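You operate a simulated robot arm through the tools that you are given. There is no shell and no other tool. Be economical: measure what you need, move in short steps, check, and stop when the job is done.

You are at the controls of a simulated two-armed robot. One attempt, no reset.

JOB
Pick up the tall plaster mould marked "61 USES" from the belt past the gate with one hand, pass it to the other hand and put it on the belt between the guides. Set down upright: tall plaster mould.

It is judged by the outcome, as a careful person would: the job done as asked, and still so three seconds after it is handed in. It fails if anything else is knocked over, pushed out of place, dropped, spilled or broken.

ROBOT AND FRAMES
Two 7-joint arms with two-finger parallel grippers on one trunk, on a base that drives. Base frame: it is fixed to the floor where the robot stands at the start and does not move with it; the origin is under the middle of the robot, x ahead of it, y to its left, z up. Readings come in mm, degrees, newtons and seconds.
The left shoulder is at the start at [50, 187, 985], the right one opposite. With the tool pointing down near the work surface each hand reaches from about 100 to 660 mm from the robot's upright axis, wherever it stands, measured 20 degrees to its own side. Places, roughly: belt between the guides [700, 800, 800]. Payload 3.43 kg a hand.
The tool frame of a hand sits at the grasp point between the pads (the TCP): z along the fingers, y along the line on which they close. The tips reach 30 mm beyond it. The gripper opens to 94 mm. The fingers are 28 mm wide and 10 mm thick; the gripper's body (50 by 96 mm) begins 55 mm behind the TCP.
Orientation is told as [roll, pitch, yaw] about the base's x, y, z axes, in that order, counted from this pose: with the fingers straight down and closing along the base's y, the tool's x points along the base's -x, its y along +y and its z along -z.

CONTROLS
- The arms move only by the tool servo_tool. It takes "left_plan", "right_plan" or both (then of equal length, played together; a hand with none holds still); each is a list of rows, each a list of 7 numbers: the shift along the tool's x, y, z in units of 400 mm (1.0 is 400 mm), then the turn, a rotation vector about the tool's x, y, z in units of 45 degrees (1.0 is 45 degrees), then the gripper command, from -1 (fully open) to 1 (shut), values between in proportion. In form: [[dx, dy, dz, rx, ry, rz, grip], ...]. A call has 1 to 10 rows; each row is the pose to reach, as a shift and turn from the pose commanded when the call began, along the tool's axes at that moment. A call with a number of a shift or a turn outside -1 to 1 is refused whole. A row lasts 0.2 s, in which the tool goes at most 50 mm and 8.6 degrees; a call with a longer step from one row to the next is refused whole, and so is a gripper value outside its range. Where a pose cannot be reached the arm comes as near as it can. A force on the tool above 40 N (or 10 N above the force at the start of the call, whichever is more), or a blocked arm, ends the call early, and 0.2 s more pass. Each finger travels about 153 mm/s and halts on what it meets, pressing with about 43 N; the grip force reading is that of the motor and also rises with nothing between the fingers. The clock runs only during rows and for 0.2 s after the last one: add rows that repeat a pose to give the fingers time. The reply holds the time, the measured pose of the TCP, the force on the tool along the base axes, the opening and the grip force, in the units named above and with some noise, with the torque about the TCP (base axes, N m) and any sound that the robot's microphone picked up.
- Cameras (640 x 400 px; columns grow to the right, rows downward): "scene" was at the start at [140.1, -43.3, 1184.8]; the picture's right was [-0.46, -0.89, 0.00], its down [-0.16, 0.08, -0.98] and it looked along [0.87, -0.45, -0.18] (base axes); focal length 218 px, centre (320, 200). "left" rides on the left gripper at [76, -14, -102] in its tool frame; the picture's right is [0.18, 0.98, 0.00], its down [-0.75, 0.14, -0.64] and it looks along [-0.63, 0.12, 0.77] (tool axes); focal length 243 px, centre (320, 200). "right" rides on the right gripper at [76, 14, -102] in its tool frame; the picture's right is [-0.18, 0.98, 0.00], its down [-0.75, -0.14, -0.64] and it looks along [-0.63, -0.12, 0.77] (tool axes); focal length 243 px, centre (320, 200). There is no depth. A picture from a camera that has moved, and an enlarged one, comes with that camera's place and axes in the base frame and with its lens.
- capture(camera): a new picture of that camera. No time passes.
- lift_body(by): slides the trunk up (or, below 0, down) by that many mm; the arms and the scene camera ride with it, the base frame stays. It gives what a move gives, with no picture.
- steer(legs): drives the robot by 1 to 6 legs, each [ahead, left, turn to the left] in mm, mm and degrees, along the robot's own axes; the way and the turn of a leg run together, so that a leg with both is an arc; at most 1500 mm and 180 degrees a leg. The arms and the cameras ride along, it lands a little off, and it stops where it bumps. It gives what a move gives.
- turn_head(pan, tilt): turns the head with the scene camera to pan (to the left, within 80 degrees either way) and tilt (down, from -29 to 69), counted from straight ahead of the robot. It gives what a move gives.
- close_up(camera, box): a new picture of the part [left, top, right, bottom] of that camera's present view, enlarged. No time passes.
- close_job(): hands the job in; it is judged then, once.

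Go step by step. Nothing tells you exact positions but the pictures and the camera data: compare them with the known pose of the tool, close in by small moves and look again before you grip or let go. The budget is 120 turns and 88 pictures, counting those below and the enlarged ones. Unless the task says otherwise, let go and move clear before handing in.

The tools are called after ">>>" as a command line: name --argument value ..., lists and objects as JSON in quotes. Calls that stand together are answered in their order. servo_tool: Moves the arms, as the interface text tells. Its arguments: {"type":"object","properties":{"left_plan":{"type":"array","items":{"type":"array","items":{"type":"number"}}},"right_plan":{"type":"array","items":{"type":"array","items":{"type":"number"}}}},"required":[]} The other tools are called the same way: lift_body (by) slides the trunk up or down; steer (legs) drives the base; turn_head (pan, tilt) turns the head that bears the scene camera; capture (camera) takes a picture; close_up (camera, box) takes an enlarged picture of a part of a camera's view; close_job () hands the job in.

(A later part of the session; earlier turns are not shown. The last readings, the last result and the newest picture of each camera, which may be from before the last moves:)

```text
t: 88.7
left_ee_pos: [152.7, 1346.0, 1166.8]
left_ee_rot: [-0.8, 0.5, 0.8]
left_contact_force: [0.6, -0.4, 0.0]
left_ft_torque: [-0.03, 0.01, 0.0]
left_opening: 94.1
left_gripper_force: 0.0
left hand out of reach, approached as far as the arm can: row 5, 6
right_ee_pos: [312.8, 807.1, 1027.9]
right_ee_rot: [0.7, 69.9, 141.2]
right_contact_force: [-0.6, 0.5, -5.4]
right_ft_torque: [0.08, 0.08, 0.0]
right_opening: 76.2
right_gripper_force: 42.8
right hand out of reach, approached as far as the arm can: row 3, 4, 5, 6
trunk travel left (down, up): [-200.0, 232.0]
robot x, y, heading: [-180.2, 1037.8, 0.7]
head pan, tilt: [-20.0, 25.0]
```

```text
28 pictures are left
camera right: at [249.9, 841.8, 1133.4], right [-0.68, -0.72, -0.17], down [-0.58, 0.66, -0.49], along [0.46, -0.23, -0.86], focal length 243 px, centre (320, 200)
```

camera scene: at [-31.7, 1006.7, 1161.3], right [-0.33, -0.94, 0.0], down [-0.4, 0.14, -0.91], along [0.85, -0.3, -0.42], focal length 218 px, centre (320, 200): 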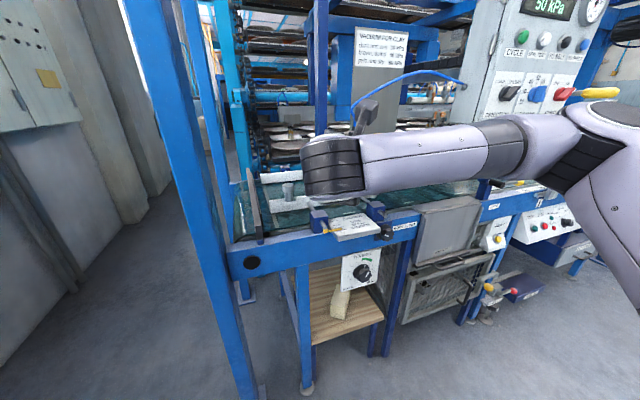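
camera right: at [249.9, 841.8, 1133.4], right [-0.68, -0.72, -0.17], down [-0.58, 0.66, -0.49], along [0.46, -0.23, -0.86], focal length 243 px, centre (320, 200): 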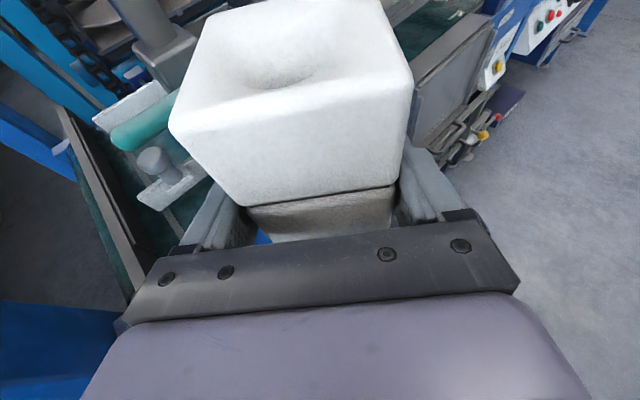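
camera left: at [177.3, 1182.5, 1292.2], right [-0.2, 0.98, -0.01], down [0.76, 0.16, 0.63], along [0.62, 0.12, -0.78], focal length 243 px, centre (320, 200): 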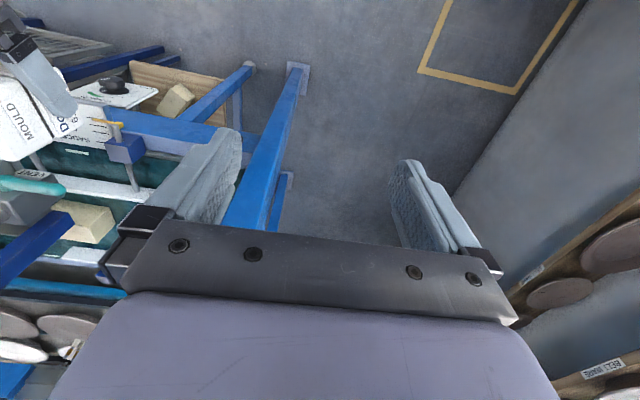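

That yaw puts the elbow badly over the tray, so a better way is a vertical grip for the final placement. I'll go back to the open belt stretch, set the mould down there with the right hand, and regrip it from the top with the same hand; first I straighten the hand.

>>> servo_tool --right_plan '[[-0.01, -0.014, -0.008, 0.139, 0, -0.051, 1], [-0.02, -0.028, -0.017, 0.279, 0, -0.101, 1], [-0.03, -0.042, -0.025, 0.418, 0, -0.152, 1], [-0.04, -0.056, -0.034, 0.557, 0, -0.203, 1], [-0.05, -0.07, -0.043, 0.696, 0, -0.253, 1], [-0.058, -0.084, -0.051, 0.836, 0, -0.304, 1]]'

>>> steer --legs '[[0, -1450, 0]]'

>>> turn_head --pan -15 --tilt 30

>>> capture --camera "scene"

```text
t: 90.1
left_ee_pos: [153.5, 1347.6, 1165.3]
left_ee_rot: [-0.7, 0.5, 0.6]
left_contact_force: [0.6, -0.2, -0.8]
left_ft_torque: [-0.02, 0.02, 0.0]
left_opening: 94.1
left_gripper_force: 0.0
right_ee_pos: [313.7, 848.8, 1012.1]
right_ee_rot: [0.4, 69.6, -179.0]
right_contact_force: [0.2, 0.0, -4.7]
right_ft_torque: [-0.02, 0.11, -0.01]
right_opening: 76.3
right_gripper_force: 43.1
trunk travel left (down, up): [-200.0, 232.0]
robot x, y, heading: [-173.0, 1033.6, 0.5]
head pan, tilt: [-20.0, 25.0]
```

```text
t: 103.0
left_ee_pos: [162.5, -100.8, 1166.3]
left_ee_rot: [-0.8, 0.6, 0.3]
left_contact_force: [-0.4, 0.1, -0.2]
left_ft_torque: [-0.02, 0.04, -0.02]
left_opening: 94.1
left_gripper_force: 0.1
right_ee_pos: [318.4, -601.0, 1012.1]
right_ee_rot: [0.2, 69.8, -179.8]
right_contact_force: [0.1, 0.4, -5.7]
right_ft_torque: [0.0, 0.11, 0.04]
right_opening: 76.0
right_gripper_force: 42.8
trunk travel left (down, up): [-200.0, 232.0]
robot x, y, heading: [-169.0, -408.4, 0.0]
head pan, tilt: [-20.0, 25.0]
```

```text
t: 103.6
left_ee_pos: [161.9, -101.4, 1165.5]
left_ee_rot: [-0.8, 0.6, 0.1]
left_contact_force: [0.5, -0.3, -0.5]
left_ft_torque: [0.0, -0.04, -0.01]
left_opening: 94.2
left_gripper_force: 0.1
right_ee_pos: [317.9, -600.3, 1010.0]
right_ee_rot: [0.3, 69.5, -179.8]
right_contact_force: [-0.8, 0.8, -5.7]
right_ft_torque: [0.04, 0.1, -0.02]
right_opening: 76.5
right_gripper_force: 43.1
trunk travel left (down, up): [-200.0, 232.0]
robot x, y, heading: [-166.2, -406.7, -0.3]
head pan, tilt: [-15.0, 30.0]
```

```text
27 pictures are left
camera scene: at [-25.0, -431.5, 1153.4], right [-0.26, -0.97, 0.0], down [-0.48, 0.13, -0.87], along [0.84, -0.22, -0.5], focal length 218 px, centre (320, 200)
```

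scene: 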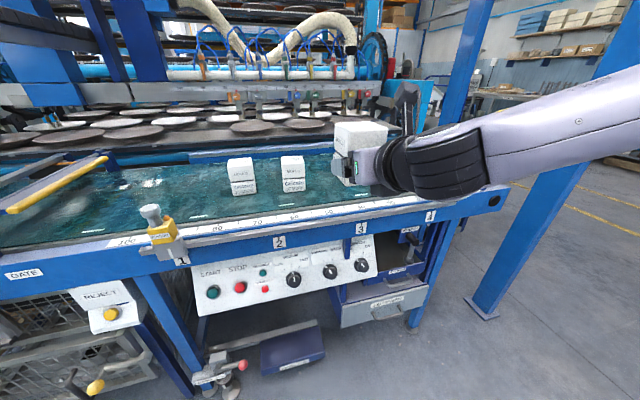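

Yastorin and Gricato stand near [660,-365] and [630,-515]; the stretch around y≈-690 is free. I shift right and drive ahead, then look.

>>> steer --legs '[[0, -95, 0], [235, 0, 0]]'

>>> capture --camera "scene"

>>> capture --camera "right"

```text
t: 106.5
left_ee_pos: [396.3, -194.3, 1166.0]
left_ee_rot: [-0.8, 0.6, 0.1]
left_contact_force: [0.2, 0.3, -0.1]
left_ft_torque: [0.0, 0.05, 0.04]
left_opening: 93.8
left_gripper_force: 0.1
right_ee_pos: [552.2, -693.5, 1011.5]
right_ee_rot: [0.3, 69.6, -179.8]
right_contact_force: [-0.2, 0.2, -5.0]
right_ft_torque: [-0.05, 0.13, 0.0]
right_opening: 75.9
right_gripper_force: 43.5
trunk travel left (down, up): [-200.0, 232.0]
robot x, y, heading: [66.2, -502.8, 0.2]
head pan, tilt: [-15.0, 30.0]
```

```text
26 pictures are left
camera scene: at [208.8, -525.3, 1153.3], right [-0.26, -0.97, 0.0], down [-0.48, 0.13, -0.87], along [0.84, -0.22, -0.5], focal length 218 px, centre (320, 200)
```

scene: 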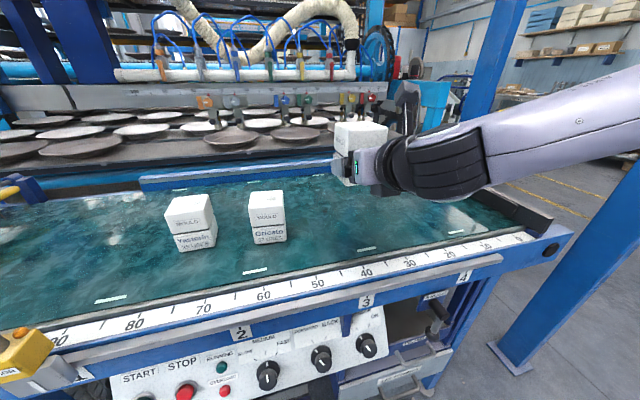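

```text
25 pictures are left
camera right: at [482.5, -707.9, 1118.0], right [-0.06, -0.98, -0.17], down [-0.86, 0.14, -0.48], along [0.5, 0.12, -0.86], focal length 243 px, centre (320, 200)
```

right: 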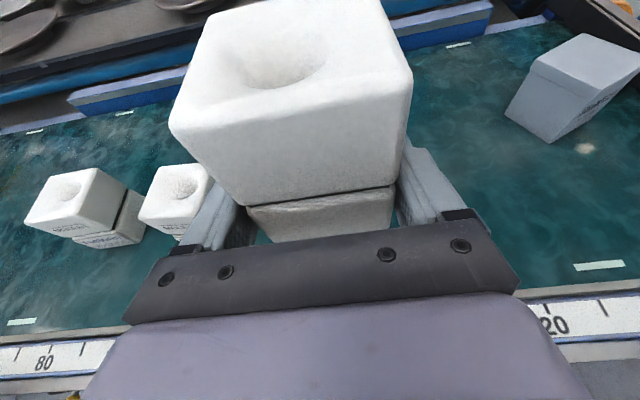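

The area in front of the right hand is free (Gricato ≥80 mm from the fingers). I advance 70 mm and lower to about 15 mm above the belt.

>>> servo_tool --right_plan '[[0.03, 0, 0.082, 0, 0, 0, 1], [0.061, 0, 0.164, 0, 0, 0, 1], [0.011, 0, 0.182, 0, 0, 0, 1], [-0.05, 0, 0.204, 0, 0, 0, 1], [-0.11, 0, 0.227, 0, 0, 0, 1], [-0.17, 0, 0.249, 0, 0, 0, 1], [-0.23, 0, 0.271, 0, 0, 0, 1], [-0.279, 0, 0.29, 0, 0, 0, 1]]'

>>> close_up --camera "scene" --box '[240, 110, 480, 270]'

```text
t: 108.3
left_ee_pos: [395.2, -194.9, 1165.6]
left_ee_rot: [-0.7, 0.4, 0.2]
left_contact_force: [-0.7, 0.0, 0.5]
left_ft_torque: [-0.02, 0.01, -0.02]
left_opening: 94.3
left_gripper_force: 0.1
right_ee_pos: [623.0, -695.8, 865.7]
right_ee_rot: [0.4, 69.7, -179.8]
right_contact_force: [-0.1, 0.4, -4.0]
right_ft_torque: [-0.01, 0.1, 0.0]
right_opening: 76.1
right_gripper_force: 42.9
trunk travel left (down, up): [-200.0, 232.0]
robot x, y, heading: [62.5, -503.9, -0.1]
head pan, tilt: [-15.0, 30.0]
```

```text
2.50 times, centred on (360, 190) of scene
camera zoom: at [208.6, -525.4, 1153.3], right [-0.26, -0.97, 0.0], down [-0.48, 0.13, -0.87], along [0.84, -0.22, -0.5], focal length 546 px, centre (220, 225)
```

zoom: 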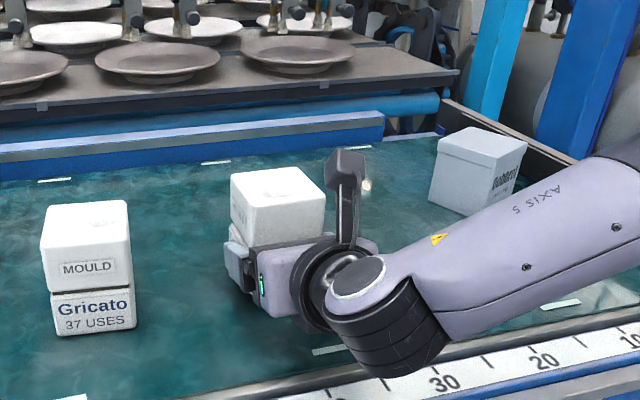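

I lower slowly, 2 mm per row, and watch the force.

>>> servo_tool --right_plan '[[-0.0047, 0, 0.0017, 0, 0, 0, 1], [-0.0094, 0, 0.0035, 0, 0, 0, 1], [-0.014, 0, 0.0052, 0, 0, 0, 1], [-0.0188, 0, 0.007, 0, 0, 0, 1], [-0.0235, 0, 0.0087, 0, 0, 0, 1]]'

>>> servo_tool --right_plan '[[-0.0035, 0, 0.0013, 0, 0, 0, 1], [-0.006, 0, 0.0022, 0, 0, 0, 1]]'

```text
t: 109.5
left_ee_pos: [394.7, -194.3, 1164.6]
left_ee_rot: [-0.7, 0.5, 0.2]
left_contact_force: [-0.2, -0.2, 0.2]
left_ft_torque: [0.0, 0.0, -0.03]
left_opening: 93.7
left_gripper_force: 0.1
right_ee_pos: [621.9, -693.8, 856.6]
right_ee_rot: [0.2, 69.6, -179.9]
right_contact_force: [-0.7, -0.5, -5.5]
right_ft_torque: [-0.01, 0.08, 0.0]
right_opening: 76.2
right_gripper_force: 43.0
trunk travel left (down, up): [-200.0, 232.0]
robot x, y, heading: [65.1, -500.9, 0.1]
head pan, tilt: [-15.0, 30.0]
```

```text
t: 110.1
left_ee_pos: [394.8, -194.6, 1166.1]
left_ee_rot: [-0.7, 0.5, 0.2]
left_contact_force: [0.4, -1.0, 0.5]
left_ft_torque: [0.01, -0.02, -0.03]
left_opening: 94.0
left_gripper_force: 0.0
right_ee_pos: [621.8, -694.0, 854.6]
right_ee_rot: [0.1, 69.9, -179.9]
right_contact_force: [-3.0, -0.4, -1.2]
right_ft_torque: [0.14, -0.03, 0.03]
right_opening: 76.1
right_gripper_force: 43.2
trunk travel left (down, up): [-200.0, 232.0]
robot x, y, heading: [63.1, -502.8, 0.0]
head pan, tilt: [-15.0, 30.0]
```

Contact is starting at TCP z≈854.5. I press another 1 mm, then release.

>>> servo_tool --right_plan '[[-0.0025, 0, 0.001, 0, 0, 0, 1], [-0.0025, 0, 0.001, 0, 0, 0, 1]]'

>>> close_up --camera "scene" --box '[300, 140, 420, 240]'

```text
t: 110.7
left_ee_pos: [394.0, -194.6, 1165.6]
left_ee_rot: [-0.8, 0.5, 0.1]
left_contact_force: [0.5, 0.2, -0.2]
left_ft_torque: [0.0, 0.01, 0.02]
left_opening: 94.0
left_gripper_force: 0.1
right_ee_pos: [622.1, -693.6, 853.3]
right_ee_rot: [0.1, 69.9, -179.8]
right_contact_force: [-3.4, -0.3, 3.9]
right_ft_torque: [0.3, -0.29, 0.05]
right_opening: 75.9
right_gripper_force: 42.5
trunk travel left (down, up): [-200.0, 232.0]
robot x, y, heading: [63.0, -504.1, -0.1]
head pan, tilt: [-15.0, 30.0]
```

```text
4.00 times, centred on (360, 190) of scene
camera zoom: at [207.4, -525.2, 1153.6], right [-0.26, -0.97, 0.0], down [-0.48, 0.13, -0.87], along [0.84, -0.22, -0.5], focal length 874 px, centre (160, 240)
```

zoom: 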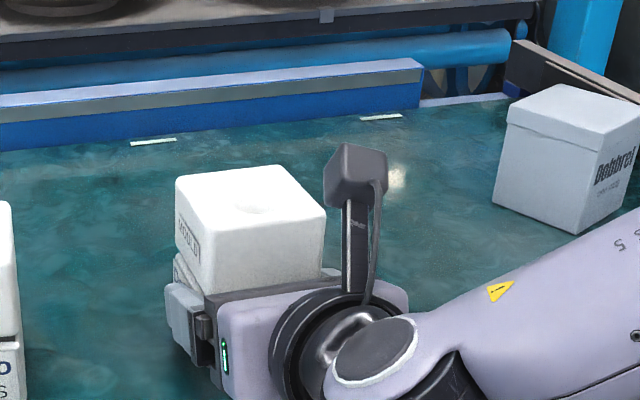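

The mould rests on the belt. I open and back out along the tool axis.

>>> servo_tool --right_plan '[[0, 0, 0, 0, 0, 0, -0.8], [0, 0, 0, 0, 0, 0, -1], [0, 0, 0, 0, 0, 0, -1], [0, 0, -0.05, 0, 0, 0, -1], [0, 0, -0.12, 0, 0, 0, -1], [0, 0, -0.2, 0, 0, 0, -1], [0, 0, -0.28, 0, 0, 0, -1]]'

>>> capture --camera "scene"

```text
t: 112.3
left_ee_pos: [394.9, -193.8, 1165.7]
left_ee_rot: [-0.9, 0.5, 0.2]
left_contact_force: [-0.9, -0.5, -0.6]
left_ft_torque: [0.01, 0.02, -0.01]
left_opening: 94.0
left_gripper_force: 0.0
right_ee_pos: [516.4, -694.2, 892.3]
right_ee_rot: [0.3, 69.7, -179.9]
right_contact_force: [0.1, -0.1, -0.3]
right_ft_torque: [0.03, 0.02, 0.02]
right_opening: 94.3
right_gripper_force: 0.1
trunk travel left (down, up): [-200.0, 232.0]
robot x, y, heading: [63.0, -503.4, 0.0]
head pan, tilt: [-15.0, 30.0]
```

```text
22 pictures are left
camera scene: at [208.0, -525.1, 1153.4], right [-0.26, -0.97, 0.0], down [-0.48, 0.13, -0.87], along [0.84, -0.22, -0.5], focal length 218 px, centre (320, 200)
```

scene: 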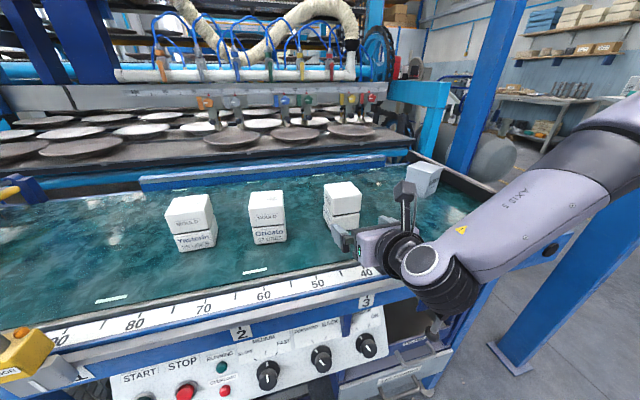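

The mould stands upright on the belt. I raise the right hand and start rotating it to a vertical, fore-aft-closing pose above the mould.

>>> servo_tool --right_plan '[[0.098, 0, -0.036, 0, 0, 0, -1], [0.196, 0, -0.073, 0, 0, 0, -1], [0.294, 0, -0.109, 0, 0, 0, -1], [0.31, 0, -0.067, 0.086, -0.086, -0.124, -1], [0.325, 0, -0.024, 0.172, -0.172, -0.247, -1], [0.341, 0, 0.018, 0.258, -0.258, -0.371, -1], [0.357, 0, 0.06, 0.344, -0.344, -0.494, -1], [0.373, 0, 0.103, 0.43, -0.43, -0.618, -1], [0.388, 0, 0.145, 0.516, -0.516, -0.741, -1], [0.404, 0, 0.187, 0.602, -0.602, -0.865, -1]]'

>>> servo_tool --right_plan '[[0, 0, 0, 0.086, -0.086, -0.124, -1], [0, 0, 0, 0.172, -0.172, -0.247, -1], [0, 0, 0, 0.258, -0.258, -0.371, -1], [0, 0, 0, 0.344, -0.344, -0.494, -1], [0, 0, 0, 0.43, -0.43, -0.618, -1], [0, 0, 0, 0.516, -0.516, -0.741, -1], [0, 0, 0, 0.602, -0.602, -0.865, -1]]'

>>> capture --camera "scene"

>>> capture --camera "right"

```text
t: 114.5
left_ee_pos: [394.5, -195.2, 1165.8]
left_ee_rot: [-0.8, 0.5, 0.3]
left_contact_force: [-0.7, 0.1, 0.0]
left_ft_torque: [0.02, -0.02, -0.01]
left_opening: 94.0
left_gripper_force: 0.1
right_ee_pos: [611.4, -667.8, 1004.7]
right_ee_rot: [18.3, 34.0, -125.5]
right_contact_force: [-1.2, 0.4, 0.7]
right_ft_torque: [0.03, -0.02, 0.0]
right_opening: 93.9
right_gripper_force: 0.0
right hand out of reach, approached as far as the arm can: row 10
trunk travel left (down, up): [-200.0, 232.0]
robot x, y, heading: [62.5, -499.1, 0.1]
head pan, tilt: [-15.0, 30.0]
```

```text
t: 116.1
left_ee_pos: [394.9, -194.8, 1166.1]
left_ee_rot: [-0.8, 0.5, 0.1]
left_contact_force: [0.2, -0.5, 0.1]
left_ft_torque: [0.04, -0.02, -0.03]
left_opening: 94.2
left_gripper_force: 0.1
right_ee_pos: [341.9, -616.4, 954.4]
right_ee_rot: [0.9, -0.3, -91.9]
right_contact_force: [0.1, -0.9, -1.0]
right_ft_torque: [0.01, 0.0, 0.01]
right_opening: 94.1
right_gripper_force: 0.1
right hand out of reach, approached as far as the arm can: row 1, 2, 3, 4, 5, 6, 7
trunk travel left (down, up): [-200.0, 232.0]
robot x, y, heading: [62.3, -503.0, 0.1]
head pan, tilt: [-15.0, 30.0]
```

```text
21 pictures are left
camera scene: at [208.2, -525.2, 1153.4], right [-0.26, -0.97, 0.0], down [-0.48, 0.13, -0.87], along [0.84, -0.22, -0.5], focal length 218 px, centre (320, 200)
```

scene: 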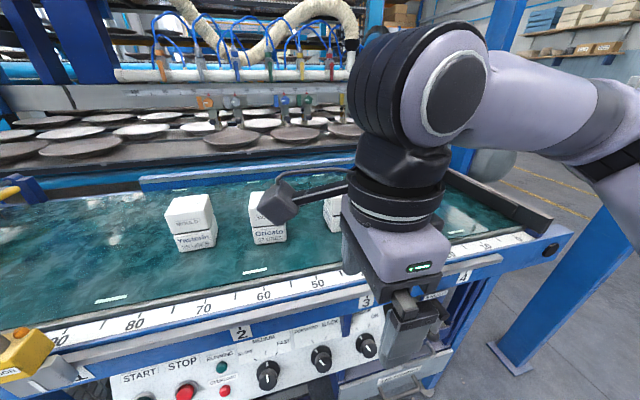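

```text
20 pictures are left
camera right: at [356.3, -540.0, 1056.5], right [0.98, -0.22, 0.02], down [-0.18, -0.75, 0.64], along [-0.13, -0.63, -0.77], focal length 243 px, centre (320, 200)
```

right: 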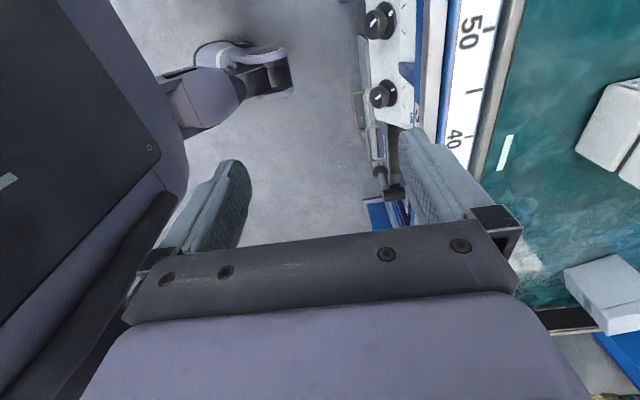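

The sideways-yawed vertical pose ran out of reach and the arm pulled back (no contact). I turn the hand toward its neutral vertical yaw, staying back and high.

>>> servo_tool --right_plan '[[0, -0.08, -0.04, 0, 0, -0.16, -1], [0, -0.16, -0.08, 0, 0, -0.33, -1], [0, -0.24, -0.11, 0, 0, -0.5, -1], [0, -0.32, -0.13, 0, 0, -0.66, -1], [0, -0.36, -0.15, 0, 0, -0.83, -1], [0, -0.4, -0.15, 0, 0, -1, -1]]'

```text
t: 116.7
left_ee_pos: [393.9, -194.5, 1165.9]
left_ee_rot: [-0.8, 0.5, 0.2]
left_contact_force: [0.1, -0.6, 0.0]
left_ft_torque: [-0.01, 0.01, -0.03]
left_opening: 94.1
left_gripper_force: 0.0
right_ee_pos: [261.6, -636.9, 981.2]
right_ee_rot: [1.1, 0.2, -77.1]
right_contact_force: [33.9, 0.4, -2.0]
right_ft_torque: [-0.02, 2.15, -0.09]
right_opening: 75.2
right_gripper_force: 0.0
right hand out of reach, approached as far as the arm can: row 1, 2, 3
trunk travel left (down, up): [-200.0, 232.0]
robot x, y, heading: [61.5, -500.6, -0.2]
head pan, tilt: [-15.0, 30.0]
stopped in row 3 (right hand): the force on the tool passed its limit at 148 N (the readings are from after the stop); the commanded pose is now the measured one
```

The hand touched the robot's own trunk; the command is now re-based. I move it forward away from the body, then continue turning.

>>> servo_tool --right_plan '[[0, 0.1, 0, 0, 0, 0, -1], [0, 0.2, -0.05, 0, 0, 0, -1], [0, 0.3, -0.1, 0, 0, -0.1, -1], [0, 0.35, -0.15, 0, 0, -0.27, -1], [0, 0.35, -0.2, 0, 0, -0.44, -1], [0, 0.35, -0.2, 0, 0, -0.6, -1], [0, 0.35, -0.2, 0, 0, -0.78, -1], [0, 0.35, -0.2, 0, 0, -0.95, -1]]'

>>> capture --camera "scene"

```text
t: 117.5
left_ee_pos: [395.4, -195.2, 1165.3]
left_ee_rot: [-0.8, 0.5, 0.3]
left_contact_force: [0.3, 0.6, 0.1]
left_ft_torque: [0.03, 0.0, 0.0]
left_opening: 94.1
left_gripper_force: 0.1
right_ee_pos: [264.2, -639.8, 994.7]
right_ee_rot: [1.9, 0.3, -76.8]
right_contact_force: [31.7, -5.6, 8.5]
right_ft_torque: [0.3, 2.59, 0.25]
right_opening: 77.1
right_gripper_force: 0.1
right hand out of reach, approached as far as the arm can: row 1, 2, 3
trunk travel left (down, up): [-200.0, 232.0]
robot x, y, heading: [65.6, -503.2, -0.2]
head pan, tilt: [-15.0, 30.0]
stopped in row 3 (right hand): the force on the tool passed its limit at 103 N (the readings are from after the stop); the commanded pose is now the measured one
```

```text
19 pictures are left
camera scene: at [208.2, -525.3, 1153.4], right [-0.26, -0.97, 0.0], down [-0.48, 0.13, -0.87], along [0.84, -0.22, -0.5], focal length 218 px, centre (320, 200)
```

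scene: 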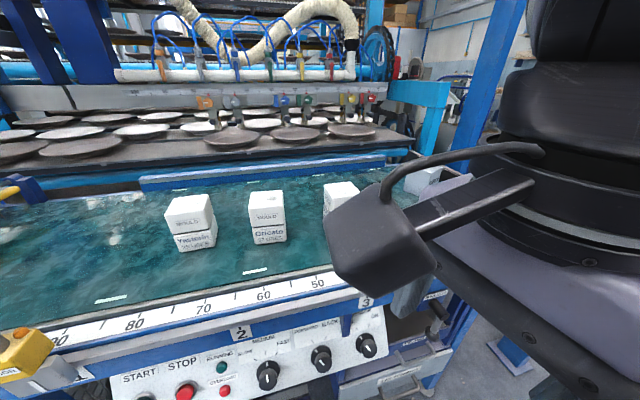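

The finger is still against the trunk and that direction is out of reach. I try moving outward to the right with a small yaw instead.

>>> servo_tool --right_plan '[[-0.05, 0.03, 0, 0, 0, -0.1, -0.5], [-0.12, 0.06, 0, 0, 0, -0.2, -0.5], [-0.2, 0.1, 0, 0, 0, -0.3, -0.5], [-0.28, 0.13, 0, 0, 0, -0.45, -0.5], [-0.35, 0.15, 0, 0, 0, -0.6, -0.5]]'

```text
t: 117.8
left_ee_pos: [395.6, -194.4, 1165.9]
left_ee_rot: [-0.8, 0.5, 0.2]
left_contact_force: [0.4, -0.4, -0.4]
left_ft_torque: [0.04, 0.0, -0.03]
left_opening: 94.0
left_gripper_force: 0.0
right_ee_pos: [262.1, -639.0, 994.5]
right_ee_rot: [2.0, 0.3, -76.5]
right_contact_force: [8.2, -2.0, -0.5]
right_ft_torque: [0.14, 0.55, -0.01]
right_opening: 70.2
right_gripper_force: 0.0
right hand out of reach, approached as far as the arm can: row 1
trunk travel left (down, up): [-200.0, 232.0]
robot x, y, heading: [62.0, -501.0, -0.0]
head pan, tilt: [-15.0, 30.0]
stopped in row 1 (right hand): the force on the tool passed its limit at 79 N (the readings are from after the stop); the commanded pose is now the measured one
```

I close the gripper a bit to take the finger off the trunk and retrace: yaw back and forward in small steps.

>>> servo_tool --right_plan '[[0, 0, 0, 0, 0, 0, 0.4], [0, 0.02, 0.02, 0, 0, 0.1, 0.4], [0, 0.08, 0.04, 0, 0, 0.2, 0.4], [0, 0.14, 0.06, 0, 0, 0.3, 0.4], [0, 0.2, 0.08, 0, 0, 0.35, 0.4]]'

```text
t: 119.0
left_ee_pos: [395.3, -195.1, 1165.2]
left_ee_rot: [-0.8, 0.5, 0.2]
left_contact_force: [0.0, -0.7, -0.1]
left_ft_torque: [-0.02, -0.01, 0.02]
left_opening: 93.9
left_gripper_force: 0.0
right_ee_pos: [339.7, -620.8, 964.6]
right_ee_rot: [2.0, 0.8, -92.4]
right_contact_force: [-0.5, 0.1, -0.2]
right_ft_torque: [-0.01, 0.02, -0.02]
right_opening: 28.2
right_gripper_force: 0.0
trunk travel left (down, up): [-200.0, 232.0]
robot x, y, heading: [62.1, -502.8, 0.2]
head pan, tilt: [-15.0, 30.0]
```

Free again at the earlier pose. I return via the proven route: first undo the half-turn while moving up and forward.

>>> servo_tool --right_plan '[[0, 0.03, -0.03, -0.075, 0.075, 0.108, 0], [0, 0.07, -0.06, -0.15, 0.15, 0.216, -0.5], [0, 0.11, -0.09, -0.226, 0.226, 0.324, -1], [0, 0.15, -0.12, -0.301, 0.301, 0.432, -1], [0, 0.19, -0.14, -0.376, 0.376, 0.54, -1], [0, 0.23, -0.16, -0.451, 0.451, 0.649, -1], [0, 0.27, -0.18, -0.527, 0.527, 0.757, -1], [0, 0.3, -0.2, -0.602, 0.602, 0.865, -1]]'

```text
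t: 120.8
left_ee_pos: [395.2, -194.9, 1165.2]
left_ee_rot: [-0.9, 0.5, 0.1]
left_contact_force: [-0.4, 0.4, 0.0]
left_ft_torque: [0.01, 0.01, 0.01]
left_opening: 93.9
left_gripper_force: 0.0
right_ee_pos: [457.6, -626.3, 1050.5]
right_ee_rot: [19.4, 35.5, -126.5]
right_contact_force: [0.5, 0.2, -0.1]
right_ft_torque: [-0.06, 0.0, 0.02]
right_opening: 94.0
right_gripper_force: 0.2
trunk travel left (down, up): [-200.0, 232.0]
robot x, y, heading: [65.8, -500.4, -0.2]
head pan, tilt: [-15.0, 30.0]
```

Now I yaw about the vertical by +45° twice, shifting right a little.

>>> servo_tool --right_plan '[[-0.023, 0.025, -0.009, 0.097, 0.045, -0.128, -1], [-0.046, 0.05, -0.017, 0.194, 0.09, -0.256, -1], [-0.07, 0.076, -0.026, 0.29, 0.135, -0.384, -1], [-0.093, 0.101, -0.035, 0.387, 0.18, -0.512, -1], [-0.116, 0.127, -0.043, 0.484, 0.225, -0.64, -1], [-0.139, 0.152, -0.052, 0.581, 0.27, -0.768, -1]]'

>>> servo_tool --right_plan '[[0, 0, 0, 0.097, 0.045, -0.128, -1], [0, 0, 0, 0.194, 0.09, -0.256, -1], [0, 0, 0, 0.29, 0.135, -0.384, -1], [0, 0, 0, 0.387, 0.18, -0.512, -1], [0, 0, 0, 0.484, 0.225, -0.64, -1], [0, 0, 0, 0.581, 0.27, -0.768, -1]]'

```text
t: 122.2
left_ee_pos: [394.5, -193.7, 1166.4]
left_ee_rot: [-0.8, 0.6, 0.2]
left_contact_force: [0.3, 0.1, -0.4]
left_ft_torque: [-0.02, -0.03, 0.0]
left_opening: 94.2
left_gripper_force: 0.1
right_ee_pos: [331.2, -573.8, 1045.6]
right_ee_rot: [19.2, 35.3, -82.6]
right_contact_force: [1.5, -1.1, 0.0]
right_ft_torque: [0.02, -0.03, 0.01]
right_opening: 94.0
right_gripper_force: 0.0
right hand out of reach, approached as far as the arm can: row 3, 4, 5, 6
trunk travel left (down, up): [-200.0, 232.0]
robot x, y, heading: [63.4, -501.6, 0.0]
head pan, tilt: [-15.0, 30.0]
```

```text
t: 122.8
left_ee_pos: [395.1, -194.8, 1165.8]
left_ee_rot: [-0.9, 0.5, 0.2]
left_contact_force: [-0.4, 0.2, 0.1]
left_ft_torque: [0.0, 0.01, 0.05]
left_opening: 94.0
left_gripper_force: 0.0
right_ee_pos: [265.2, -530.6, 1044.5]
right_ee_rot: [19.8, 35.1, -67.1]
right_contact_force: [27.3, 4.8, 1.7]
right_ft_torque: [-0.24, 0.91, 0.42]
right_opening: 78.3
right_gripper_force: 0.0
right hand out of reach, approached as far as the arm can: row 1, 2, 3
trunk travel left (down, up): [-200.0, 232.0]
robot x, y, heading: [64.2, -499.0, 0.2]
head pan, tilt: [-15.0, 30.0]
stopped in row 3 (right hand): the force on the tool passed its limit at 59 N (the readings are from after the stop); the commanded pose is now the measured one
```

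Same wrist limit; I back out along the same route and will instead redo the proven sequence (near-horizontal first, then yaw left, then down).

>>> servo_tool --right_plan '[[-0.01, 0.03, 0.003, -0.06, -0.03, 0.08, 0.2], [-0.03, 0.08, 0.01, -0.155, -0.07, 0.2, 0.2], [-0.05, 0.14, 0.015, -0.25, -0.115, 0.33, 0.2], [-0.07, 0.2, 0.022, -0.35, -0.16, 0.46, -0.5], [-0.09, 0.27, 0.03, -0.46, -0.215, 0.61, -1], [-0.12, 0.353, 0.0375, -0.56, -0.26, 0.74, -1]]'

```text
refused: row 5 steps farther than a row can; nothing moved
```

>>> servo_tool --right_plan '[[-0.01, 0.03, 0.003, -0.06, -0.03, 0.08, 0.2], [-0.03, 0.08, 0.01, -0.155, -0.07, 0.2, 0.2], [-0.05, 0.14, 0.015, -0.25, -0.115, 0.33, 0.2], [-0.07, 0.2, 0.022, -0.34, -0.16, 0.45, -0.5], [-0.09, 0.27, 0.03, -0.43, -0.2, 0.57, -1], [-0.11, 0.32, 0.035, -0.5, -0.232, 0.66, -1], [-0.12, 0.353, 0.0375, -0.56, -0.26, 0.74, -1]]'

```text
t: 124.4
left_ee_pos: [394.3, -193.6, 1166.0]
left_ee_rot: [-0.8, 0.4, 0.2]
left_contact_force: [-0.3, -0.1, -0.2]
left_ft_torque: [0.0, -0.01, 0.01]
left_opening: 93.9
left_gripper_force: 0.1
right_ee_pos: [419.0, -537.0, 1047.9]
right_ee_rot: [20.2, 35.4, -109.8]
right_contact_force: [-0.9, -0.2, -0.5]
right_ft_torque: [-0.03, -0.01, 0.02]
right_opening: 94.0
right_gripper_force: 0.0
right hand out of reach, approached as far as the arm can: row 7
trunk travel left (down, up): [-200.0, 232.0]
robot x, y, heading: [63.3, -501.0, 0.1]
head pan, tilt: [-15.0, 30.0]
```

Back in reach. Next I rotate up to the near-horizontal pose.

>>> servo_tool --right_plan '[[-0.02, 0.015, -0.012, -0.075, 0.075, 0.108, -1], [-0.045, 0.03, -0.024, -0.15, 0.15, 0.216, -1], [-0.07, 0.047, -0.036, -0.226, 0.226, 0.324, -1], [-0.095, 0.063, -0.049, -0.301, 0.301, 0.432, -1], [-0.12, 0.08, -0.061, -0.376, 0.376, 0.54, -1], [-0.145, 0.095, -0.073, -0.451, 0.451, 0.649, -1], [-0.17, 0.111, -0.086, -0.527, 0.527, 0.757, -1], [-0.19, 0.127, -0.098, -0.602, 0.602, 0.865, -1]]'

```text
t: 126.2
left_ee_pos: [394.5, -195.1, 1165.8]
left_ee_rot: [-0.8, 0.4, 0.2]
left_contact_force: [0.7, 0.0, 0.2]
left_ft_torque: [-0.03, 0.02, -0.02]
left_opening: 94.2
left_gripper_force: 0.1
right_ee_pos: [438.2, -625.8, 1065.3]
right_ee_rot: [-1.9, 72.2, -168.0]
right_contact_force: [-0.4, 0.0, 0.8]
right_ft_torque: [-0.03, -0.01, 0.01]
right_opening: 94.0
right_gripper_force: 0.0
right hand out of reach, approached as far as the arm can: row 7, 8
trunk travel left (down, up): [-200.0, 232.0]
robot x, y, heading: [60.5, -500.1, 0.0]
head pan, tilt: [-15.0, 30.0]
```

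Near-horizontal again. I yaw left by 45° and then ~33° more to reach the proven "pointing left" pose.

>>> servo_tool --right_plan '[[0.008, -0.02, 0.024, 0.159, 0, -0.051, -1], [0.016, -0.04, 0.049, 0.317, 0, -0.102, -1], [0.024, -0.06, 0.073, 0.476, 0, -0.153, -1], [0.032, -0.08, 0.097, 0.635, 0, -0.204, -1], [0.04, -0.1, 0.122, 0.793, 0, -0.255, -1], [0.048, -0.12, 0.146, 0.952, 0, -0.306, -1]]'

>>> servo_tool --right_plan '[[0, 0, 0, 0.14, 0, -0.045, -1], [0, 0, 0, 0.28, 0, -0.09, -1], [0, 0, 0, 0.42, 0, -0.135, -1], [0, 0, 0, 0.56, 0, -0.18, -1], [0, 0, 0, 0.7, 0, -0.225, -1]]'

```text
t: 127.6
left_ee_pos: [395.1, -194.5, 1165.8]
left_ee_rot: [-0.8, 0.5, 0.1]
left_contact_force: [-1.0, -0.7, -1.1]
left_ft_torque: [0.01, -0.02, 0.0]
left_opening: 94.2
left_gripper_force: 0.0
right_ee_pos: [486.6, -565.4, 1066.3]
right_ee_rot: [-1.0, 72.5, -121.9]
right_contact_force: [0.2, 0.1, -0.1]
right_ft_torque: [0.0, -0.04, 0.02]
right_opening: 93.9
right_gripper_force: 0.1
trunk travel left (down, up): [-200.0, 232.0]
robot x, y, heading: [63.9, -499.9, -0.0]
head pan, tilt: [-15.0, 30.0]
```

```text
t: 128.8
left_ee_pos: [394.6, -195.2, 1165.0]
left_ee_rot: [-0.8, 0.5, 0.2]
left_contact_force: [-0.1, -0.8, -0.5]
left_ft_torque: [0.01, 0.0, -0.01]
left_opening: 94.2
left_gripper_force: 0.0
right_ee_pos: [485.1, -563.8, 1066.8]
right_ee_rot: [-0.2, 72.7, -88.1]
right_contact_force: [0.5, 0.2, 0.6]
right_ft_torque: [0.02, 0.01, 0.02]
right_opening: 94.1
right_gripper_force: 0.0
trunk travel left (down, up): [-200.0, 232.0]
robot x, y, heading: [61.2, -499.3, -0.0]
head pan, tilt: [-15.0, 30.0]
```

That worked. Now I rotate down in two halves, moving right toward y≈-694.

>>> servo_tool --right_plan '[[-0.012, 0, -0.039, 0.075, -0.075, -0.108, -1], [-0.024, 0, -0.078, 0.15, -0.15, -0.216, -1], [-0.037, 0, -0.116, 0.226, -0.226, -0.324, -1], [-0.049, 0, -0.155, 0.301, -0.301, -0.432, -1], [-0.061, 0, -0.194, 0.376, -0.376, -0.54, -1], [-0.073, 0, -0.233, 0.451, -0.451, -0.647, -1], [-0.085, 0, -0.271, 0.527, -0.527, -0.755, -1], [-0.0975, 0, -0.31, 0.602, -0.602, -0.862, -1]]'

>>> servo_tool --right_plan '[[0, 0, 0, 0.075, -0.075, -0.108, -1], [0, 0, 0, 0.15, -0.15, -0.216, -1], [0, 0, 0, 0.226, -0.226, -0.324, -1], [0, 0, 0, 0.301, -0.301, -0.432, -1], [0, 0, 0, 0.376, -0.376, -0.54, -1], [0, 0, 0, 0.451, -0.451, -0.647, -1], [0, 0, 0, 0.527, -0.527, -0.755, -1], [0, 0, 0, 0.602, -0.602, -0.862, -1]]'

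>>> capture --camera "right"

```text
t: 130.6
left_ee_pos: [394.5, -194.4, 1164.7]
left_ee_rot: [-0.8, 0.5, 0.2]
left_contact_force: [-0.3, -0.7, 0.2]
left_ft_torque: [0.01, 0.03, 0.02]
left_opening: 93.9
left_gripper_force: 0.1
right_ee_pos: [491.1, -694.0, 1066.9]
right_ee_rot: [20.5, 35.3, -31.4]
right_contact_force: [-0.7, 0.3, 0.6]
right_ft_torque: [-0.01, -0.04, -0.01]
right_opening: 94.0
right_gripper_force: 0.1
trunk travel left (down, up): [-200.0, 232.0]
robot x, y, heading: [64.1, -500.7, 0.1]
head pan, tilt: [-15.0, 30.0]
```

```text
t: 132.4
left_ee_pos: [394.2, -194.4, 1166.1]
left_ee_rot: [-0.8, 0.6, 0.3]
left_contact_force: [1.5, 0.4, -0.8]
left_ft_torque: [-0.02, -0.05, 0.0]
left_opening: 94.0
left_gripper_force: 0.1
right_ee_pos: [491.1, -694.7, 1066.0]
right_ee_rot: [2.8, -0.1, 1.9]
right_contact_force: [0.4, -0.1, 0.3]
right_ft_torque: [0.01, -0.02, 0.01]
right_opening: 94.0
right_gripper_force: 0.0
trunk travel left (down, up): [-200.0, 232.0]
robot x, y, heading: [60.4, -497.7, 0.1]
head pan, tilt: [-15.0, 30.0]
```

```text
18 pictures are left
camera right: at [414.3, -687.3, 1168.8], right [0.15, 0.99, 0.05], down [0.76, -0.15, 0.63], along [0.63, -0.06, -0.77], focal length 243 px, centre (320, 200)
```

right: 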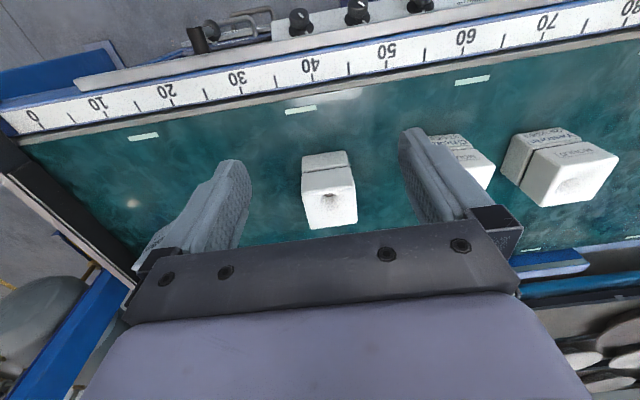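

The hand is vertical again in its neutral yaw, and the mould shows at ≈[630,-694]. I move over it.

>>> servo_tool --right_plan '[[-0.09, 0, 0, 0.015, 0, 0, -1], [-0.18, 0, 0.05, 0.03, 0, 0, -1], [-0.27, 0, 0.12, 0.045, 0, 0, -1], [-0.35, 0, 0.19, 0.062, 0, 0, -1]]'

>>> capture --camera "right"

```text
t: 133.4
left_ee_pos: [396.6, -194.4, 1166.2]
left_ee_rot: [-0.8, 0.5, 0.2]
left_contact_force: [-0.2, 0.5, 0.5]
left_ft_torque: [-0.03, -0.01, 0.0]
left_opening: 93.9
left_gripper_force: 0.1
right_ee_pos: [575.9, -731.7, 969.0]
right_ee_rot: [0.1, 0.0, 1.9]
right_contact_force: [0.3, 0.4, 1.1]
right_ft_torque: [0.02, 0.0, 0.01]
right_opening: 93.8
right_gripper_force: 0.1
right hand out of reach, approached as far as the arm can: row 1, 2, 3, 4
trunk travel left (down, up): [-200.0, 232.0]
robot x, y, heading: [62.8, -503.0, -0.2]
head pan, tilt: [-15.0, 30.0]
```

```text
17 pictures are left
camera right: at [499.2, -718.4, 1071.8], right [0.15, 0.99, 0.0], down [0.76, -0.12, 0.64], along [0.63, -0.1, -0.77], focal length 243 px, centre (320, 200)
```

right: 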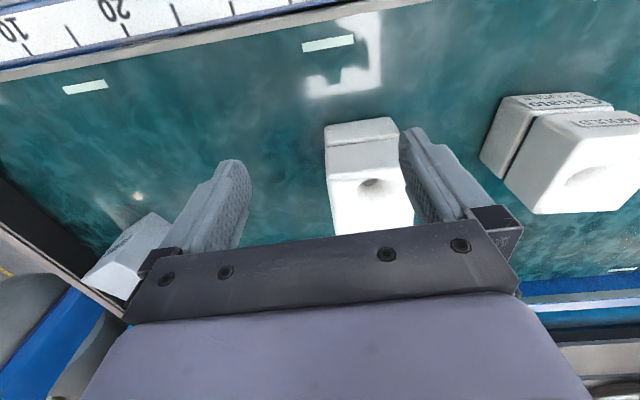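

The arm's present elbow posture can't reach farther, so I raise the hand, then shift and turn the base left 20° so that the same arm pose ends above the mould.

>>> servo_tool --right_plan '[[0, 0, -0.06, 0, 0, 0, -1], [0, 0, -0.12, 0, 0, 0, -1]]'

>>> steer --legs '[[0, -150, 0], [0, 0, 20]]'

>>> capture --camera "right"

```text
t: 134.0
left_ee_pos: [393.3, -194.1, 1166.0]
left_ee_rot: [-0.8, 0.5, 0.2]
left_contact_force: [-0.9, 0.2, 0.9]
left_ft_torque: [-0.01, 0.02, 0.0]
left_opening: 94.0
left_gripper_force: 0.1
right_ee_pos: [571.1, -751.2, 1015.2]
right_ee_rot: [0.0, 0.1, 1.9]
right_contact_force: [0.3, -0.6, -0.5]
right_ft_torque: [0.04, 0.0, -0.01]
right_opening: 94.0
right_gripper_force: 0.0
right hand out of reach, approached as far as the arm can: row 1, 2
trunk travel left (down, up): [-200.0, 232.0]
robot x, y, heading: [62.7, -499.6, 0.1]
head pan, tilt: [-15.0, 30.0]
```

```text
t: 137.1
left_ee_pos: [269.9, -250.6, 1165.6]
left_ee_rot: [-0.8, 0.5, 20.2]
left_contact_force: [-0.2, -1.1, 0.0]
left_ft_torque: [-0.02, 0.0, 0.0]
left_opening: 94.0
left_gripper_force: 0.0
right_ee_pos: [626.2, -713.8, 1013.9]
right_ee_rot: [0.0, 0.2, 21.8]
right_contact_force: [0.4, -0.4, -0.3]
right_ft_torque: [0.0, 0.03, 0.01]
right_opening: 93.8
right_gripper_force: 0.0
trunk travel left (down, up): [-200.0, 232.0]
robot x, y, heading: [62.7, -650.2, 20.1]
head pan, tilt: [-15.0, 30.0]
```

```text
16 pictures are left
camera right: at [550.3, -728.4, 1116.1], right [-0.19, 0.98, 0.0], down [0.75, 0.15, 0.64], along [0.63, 0.12, -0.77], focal length 243 px, centre (320, 200)
```

right: 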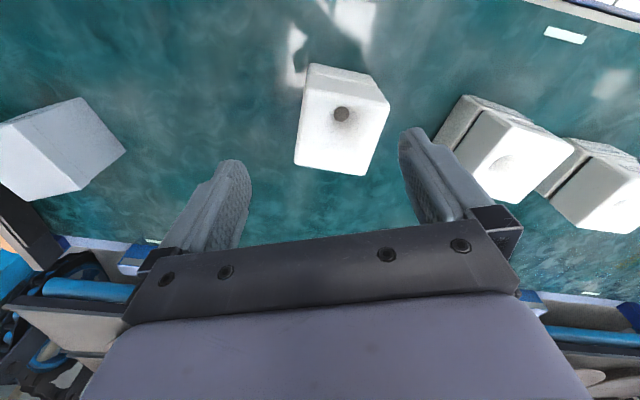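

The mould is at ≈[630,-696] with yaw ≈0; I turn the hand by -22° and shift ~18 mm to centre.

>>> servo_tool --right_plan '[[-0.007, 0.01, 0, 0, 0, 0.12, -1], [-0.014, 0.02, 0, 0, 0, 0.24, -1], [-0.02, 0.03, 0, 0, 0, 0.37, -1], [-0.026, 0.038, 0, 0, 0, 0.5, -1]]'

```text
t: 138.1
left_ee_pos: [270.6, -250.5, 1165.7]
left_ee_rot: [-0.8, 0.6, 20.1]
left_contact_force: [0.3, 0.1, 0.6]
left_ft_torque: [0.04, 0.04, -0.01]
left_opening: 93.7
left_gripper_force: 0.1
right_ee_pos: [643.4, -748.5, 1020.5]
right_ee_rot: [-0.1, 0.1, 1.1]
right_contact_force: [0.5, -0.2, 0.9]
right_ft_torque: [0.0, 0.0, 0.0]
right_opening: 94.0
right_gripper_force: 0.0
right hand out of reach, approached as far as the arm can: row 1, 2, 3, 4
trunk travel left (down, up): [-200.0, 232.0]
robot x, y, heading: [63.2, -651.3, 19.8]
head pan, tilt: [-15.0, 30.0]
```

Orientation is right. I'll do the fine positioning with the base and the descent with the trunk lift, keeping this arm pose.

>>> steer --legs '[[5, 53, 0]]'

>>> lift_body --by -60

>>> capture --camera "right"

```text
t: 139.2
left_ee_pos: [257.3, -198.2, 1164.6]
left_ee_rot: [-0.8, 0.5, 20.1]
left_contact_force: [0.5, -0.3, -0.3]
left_ft_torque: [-0.05, -0.03, 0.01]
left_opening: 93.7
left_gripper_force: 0.0
right_ee_pos: [631.2, -696.8, 1020.1]
right_ee_rot: [-0.1, 0.2, 1.2]
right_contact_force: [1.1, 0.5, 0.1]
right_ft_torque: [-0.01, 0.02, -0.02]
right_opening: 94.1
right_gripper_force: 0.0
trunk travel left (down, up): [-200.0, 232.0]
robot x, y, heading: [51.6, -601.1, 20.2]
head pan, tilt: [-15.0, 30.0]
```

```text
t: 140.2
left_ee_pos: [257.5, -199.7, 1105.9]
left_ee_rot: [-0.9, 0.5, 20.1]
left_contact_force: [-0.1, -0.3, 0.4]
left_ft_torque: [0.01, -0.04, 0.01]
left_opening: 94.2
left_gripper_force: 0.0
right_ee_pos: [631.4, -697.6, 960.6]
right_ee_rot: [0.0, 0.1, 1.3]
right_contact_force: [0.1, 0.0, -0.1]
right_ft_torque: [0.0, 0.0, 0.0]
right_opening: 94.0
right_gripper_force: 0.0
trunk travel left (down, up): [-140.0, 292.0]
robot x, y, heading: [49.8, -600.5, 19.9]
head pan, tilt: [-15.0, 30.0]
```

```text
15 pictures are left
camera right: at [554.1, -684.2, 1063.4], right [0.16, 0.99, 0.0], down [0.76, -0.13, 0.64], along [0.63, -0.1, -0.77], focal length 243 px, centre (320, 200)
```

right: 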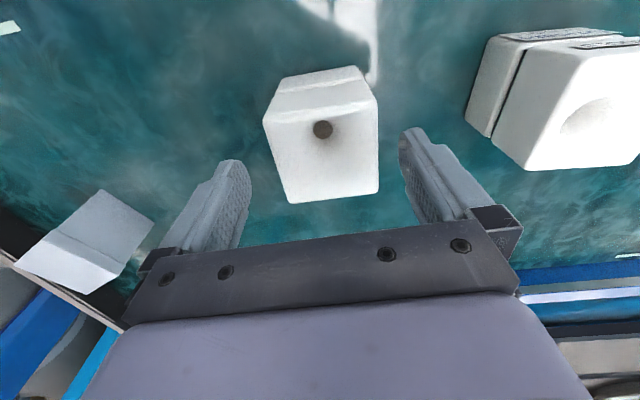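

Centred within ~5 mm. A tiny base correction, then I lower the trunk to grip height and check.

>>> steer --legs '[[1, 4, 0]]'

>>> lift_body --by -35

>>> capture --camera "right"

```text
t: 140.9
left_ee_pos: [257.9, -193.9, 1105.8]
left_ee_rot: [-0.8, 0.5, 20.1]
left_contact_force: [-0.8, -0.3, -0.1]
left_ft_torque: [0.03, 0.02, 0.04]
left_opening: 94.2
left_gripper_force: 0.2
right_ee_pos: [630.9, -692.7, 960.9]
right_ee_rot: [-0.1, 0.2, 1.2]
right_contact_force: [-0.6, -0.4, -0.5]
right_ft_torque: [-0.05, -0.02, 0.03]
right_opening: 94.0
right_gripper_force: 0.0
trunk travel left (down, up): [-140.0, 292.0]
robot x, y, heading: [48.6, -595.7, 19.7]
head pan, tilt: [-15.0, 30.0]
```

```text
t: 141.7
left_ee_pos: [256.9, -194.8, 1070.3]
left_ee_rot: [-0.8, 0.5, 20.1]
left_contact_force: [-0.7, -0.2, 0.5]
left_ft_torque: [-0.03, 0.0, -0.02]
left_opening: 93.8
left_gripper_force: 0.0
right_ee_pos: [629.9, -693.7, 926.0]
right_ee_rot: [-0.1, 0.0, 1.1]
right_contact_force: [0.2, 0.3, 0.4]
right_ft_torque: [0.01, -0.01, 0.0]
right_opening: 93.7
right_gripper_force: 0.1
trunk travel left (down, up): [-105.0, 327.0]
robot x, y, heading: [50.6, -597.3, 20.1]
head pan, tilt: [-15.0, 30.0]
```

```text
14 pictures are left
camera right: at [553.7, -680.1, 1028.3], right [0.16, 0.99, 0.0], down [0.76, -0.12, 0.64], along [0.63, -0.1, -0.77], focal length 243 px, centre (320, 200)
```

right: 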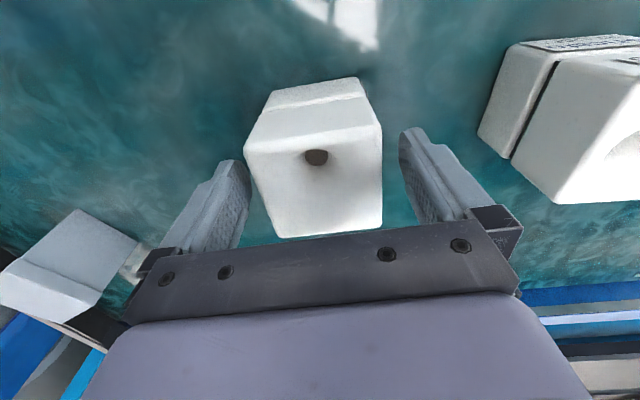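

Well centred (≈11 mm gaps both sides). I lower 28 mm more and grip.

>>> lift_body --by -28

>>> servo_tool --right_plan '[[0, 0, 0, 0, 0, 0, 0.1], [0, 0, 0, 0, 0, 0, 1], [0, 0, 0, 0, 0, 0, 1], [0, 0, 0, 0, 0, 0, 1], [0, 0, 0, 0, 0, 0, 1]]'

>>> lift_body --by 15

>>> capture --camera "scene"

```text
t: 142.5
left_ee_pos: [256.6, -194.7, 1043.9]
left_ee_rot: [-0.9, 0.6, 20.0]
left_contact_force: [0.1, 0.7, 0.5]
left_ft_torque: [0.02, 0.06, 0.0]
left_opening: 94.0
left_gripper_force: 0.0
right_ee_pos: [630.1, -693.7, 898.0]
right_ee_rot: [-0.1, 0.2, 1.3]
right_contact_force: [-0.1, 1.1, 0.5]
right_ft_torque: [0.0, -0.01, 0.01]
right_opening: 93.7
right_gripper_force: 0.0
trunk travel left (down, up): [-77.0, 355.0]
robot x, y, heading: [49.5, -595.4, 20.3]
head pan, tilt: [-15.0, 30.0]
```

```text
t: 143.7
left_ee_pos: [258.3, -195.3, 1044.4]
left_ee_rot: [-0.8, 0.5, 20.1]
left_contact_force: [1.3, 0.0, 0.1]
left_ft_torque: [-0.01, 0.0, 0.01]
left_opening: 93.9
left_gripper_force: 0.1
right_ee_pos: [630.9, -693.3, 898.7]
right_ee_rot: [0.0, 0.1, 1.2]
right_contact_force: [1.7, -3.2, 2.3]
right_ft_torque: [-0.01, 0.09, 0.04]
right_opening: 76.3
right_gripper_force: 43.5
trunk travel left (down, up): [-77.0, 355.0]
robot x, y, heading: [52.6, -599.3, 19.9]
head pan, tilt: [-15.0, 30.0]
```

```text
t: 144.3
left_ee_pos: [256.9, -194.8, 1056.6]
left_ee_rot: [-0.8, 0.7, 20.0]
left_contact_force: [-0.2, -0.4, -0.3]
left_ft_torque: [0.03, -0.02, 0.01]
left_opening: 94.1
left_gripper_force: 0.1
right_ee_pos: [631.1, -693.4, 911.8]
right_ee_rot: [0.0, 0.2, 1.3]
right_contact_force: [-0.3, 0.3, -5.8]
right_ft_torque: [0.03, 0.07, -0.01]
right_opening: 76.5
right_gripper_force: 43.2
trunk travel left (down, up): [-92.0, 340.0]
robot x, y, heading: [50.2, -596.4, 19.6]
head pan, tilt: [-15.0, 30.0]
```

```text
13 pictures are left
camera scene: at [194.4, -569.1, 1045.3], right [0.09, -1.0, 0.0], down [-0.5, -0.04, -0.87], along [0.86, 0.07, -0.5], focal length 218 px, centre (320, 200)
```

scene: 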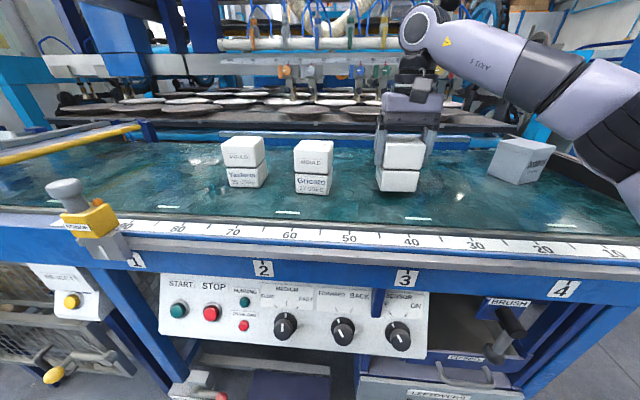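

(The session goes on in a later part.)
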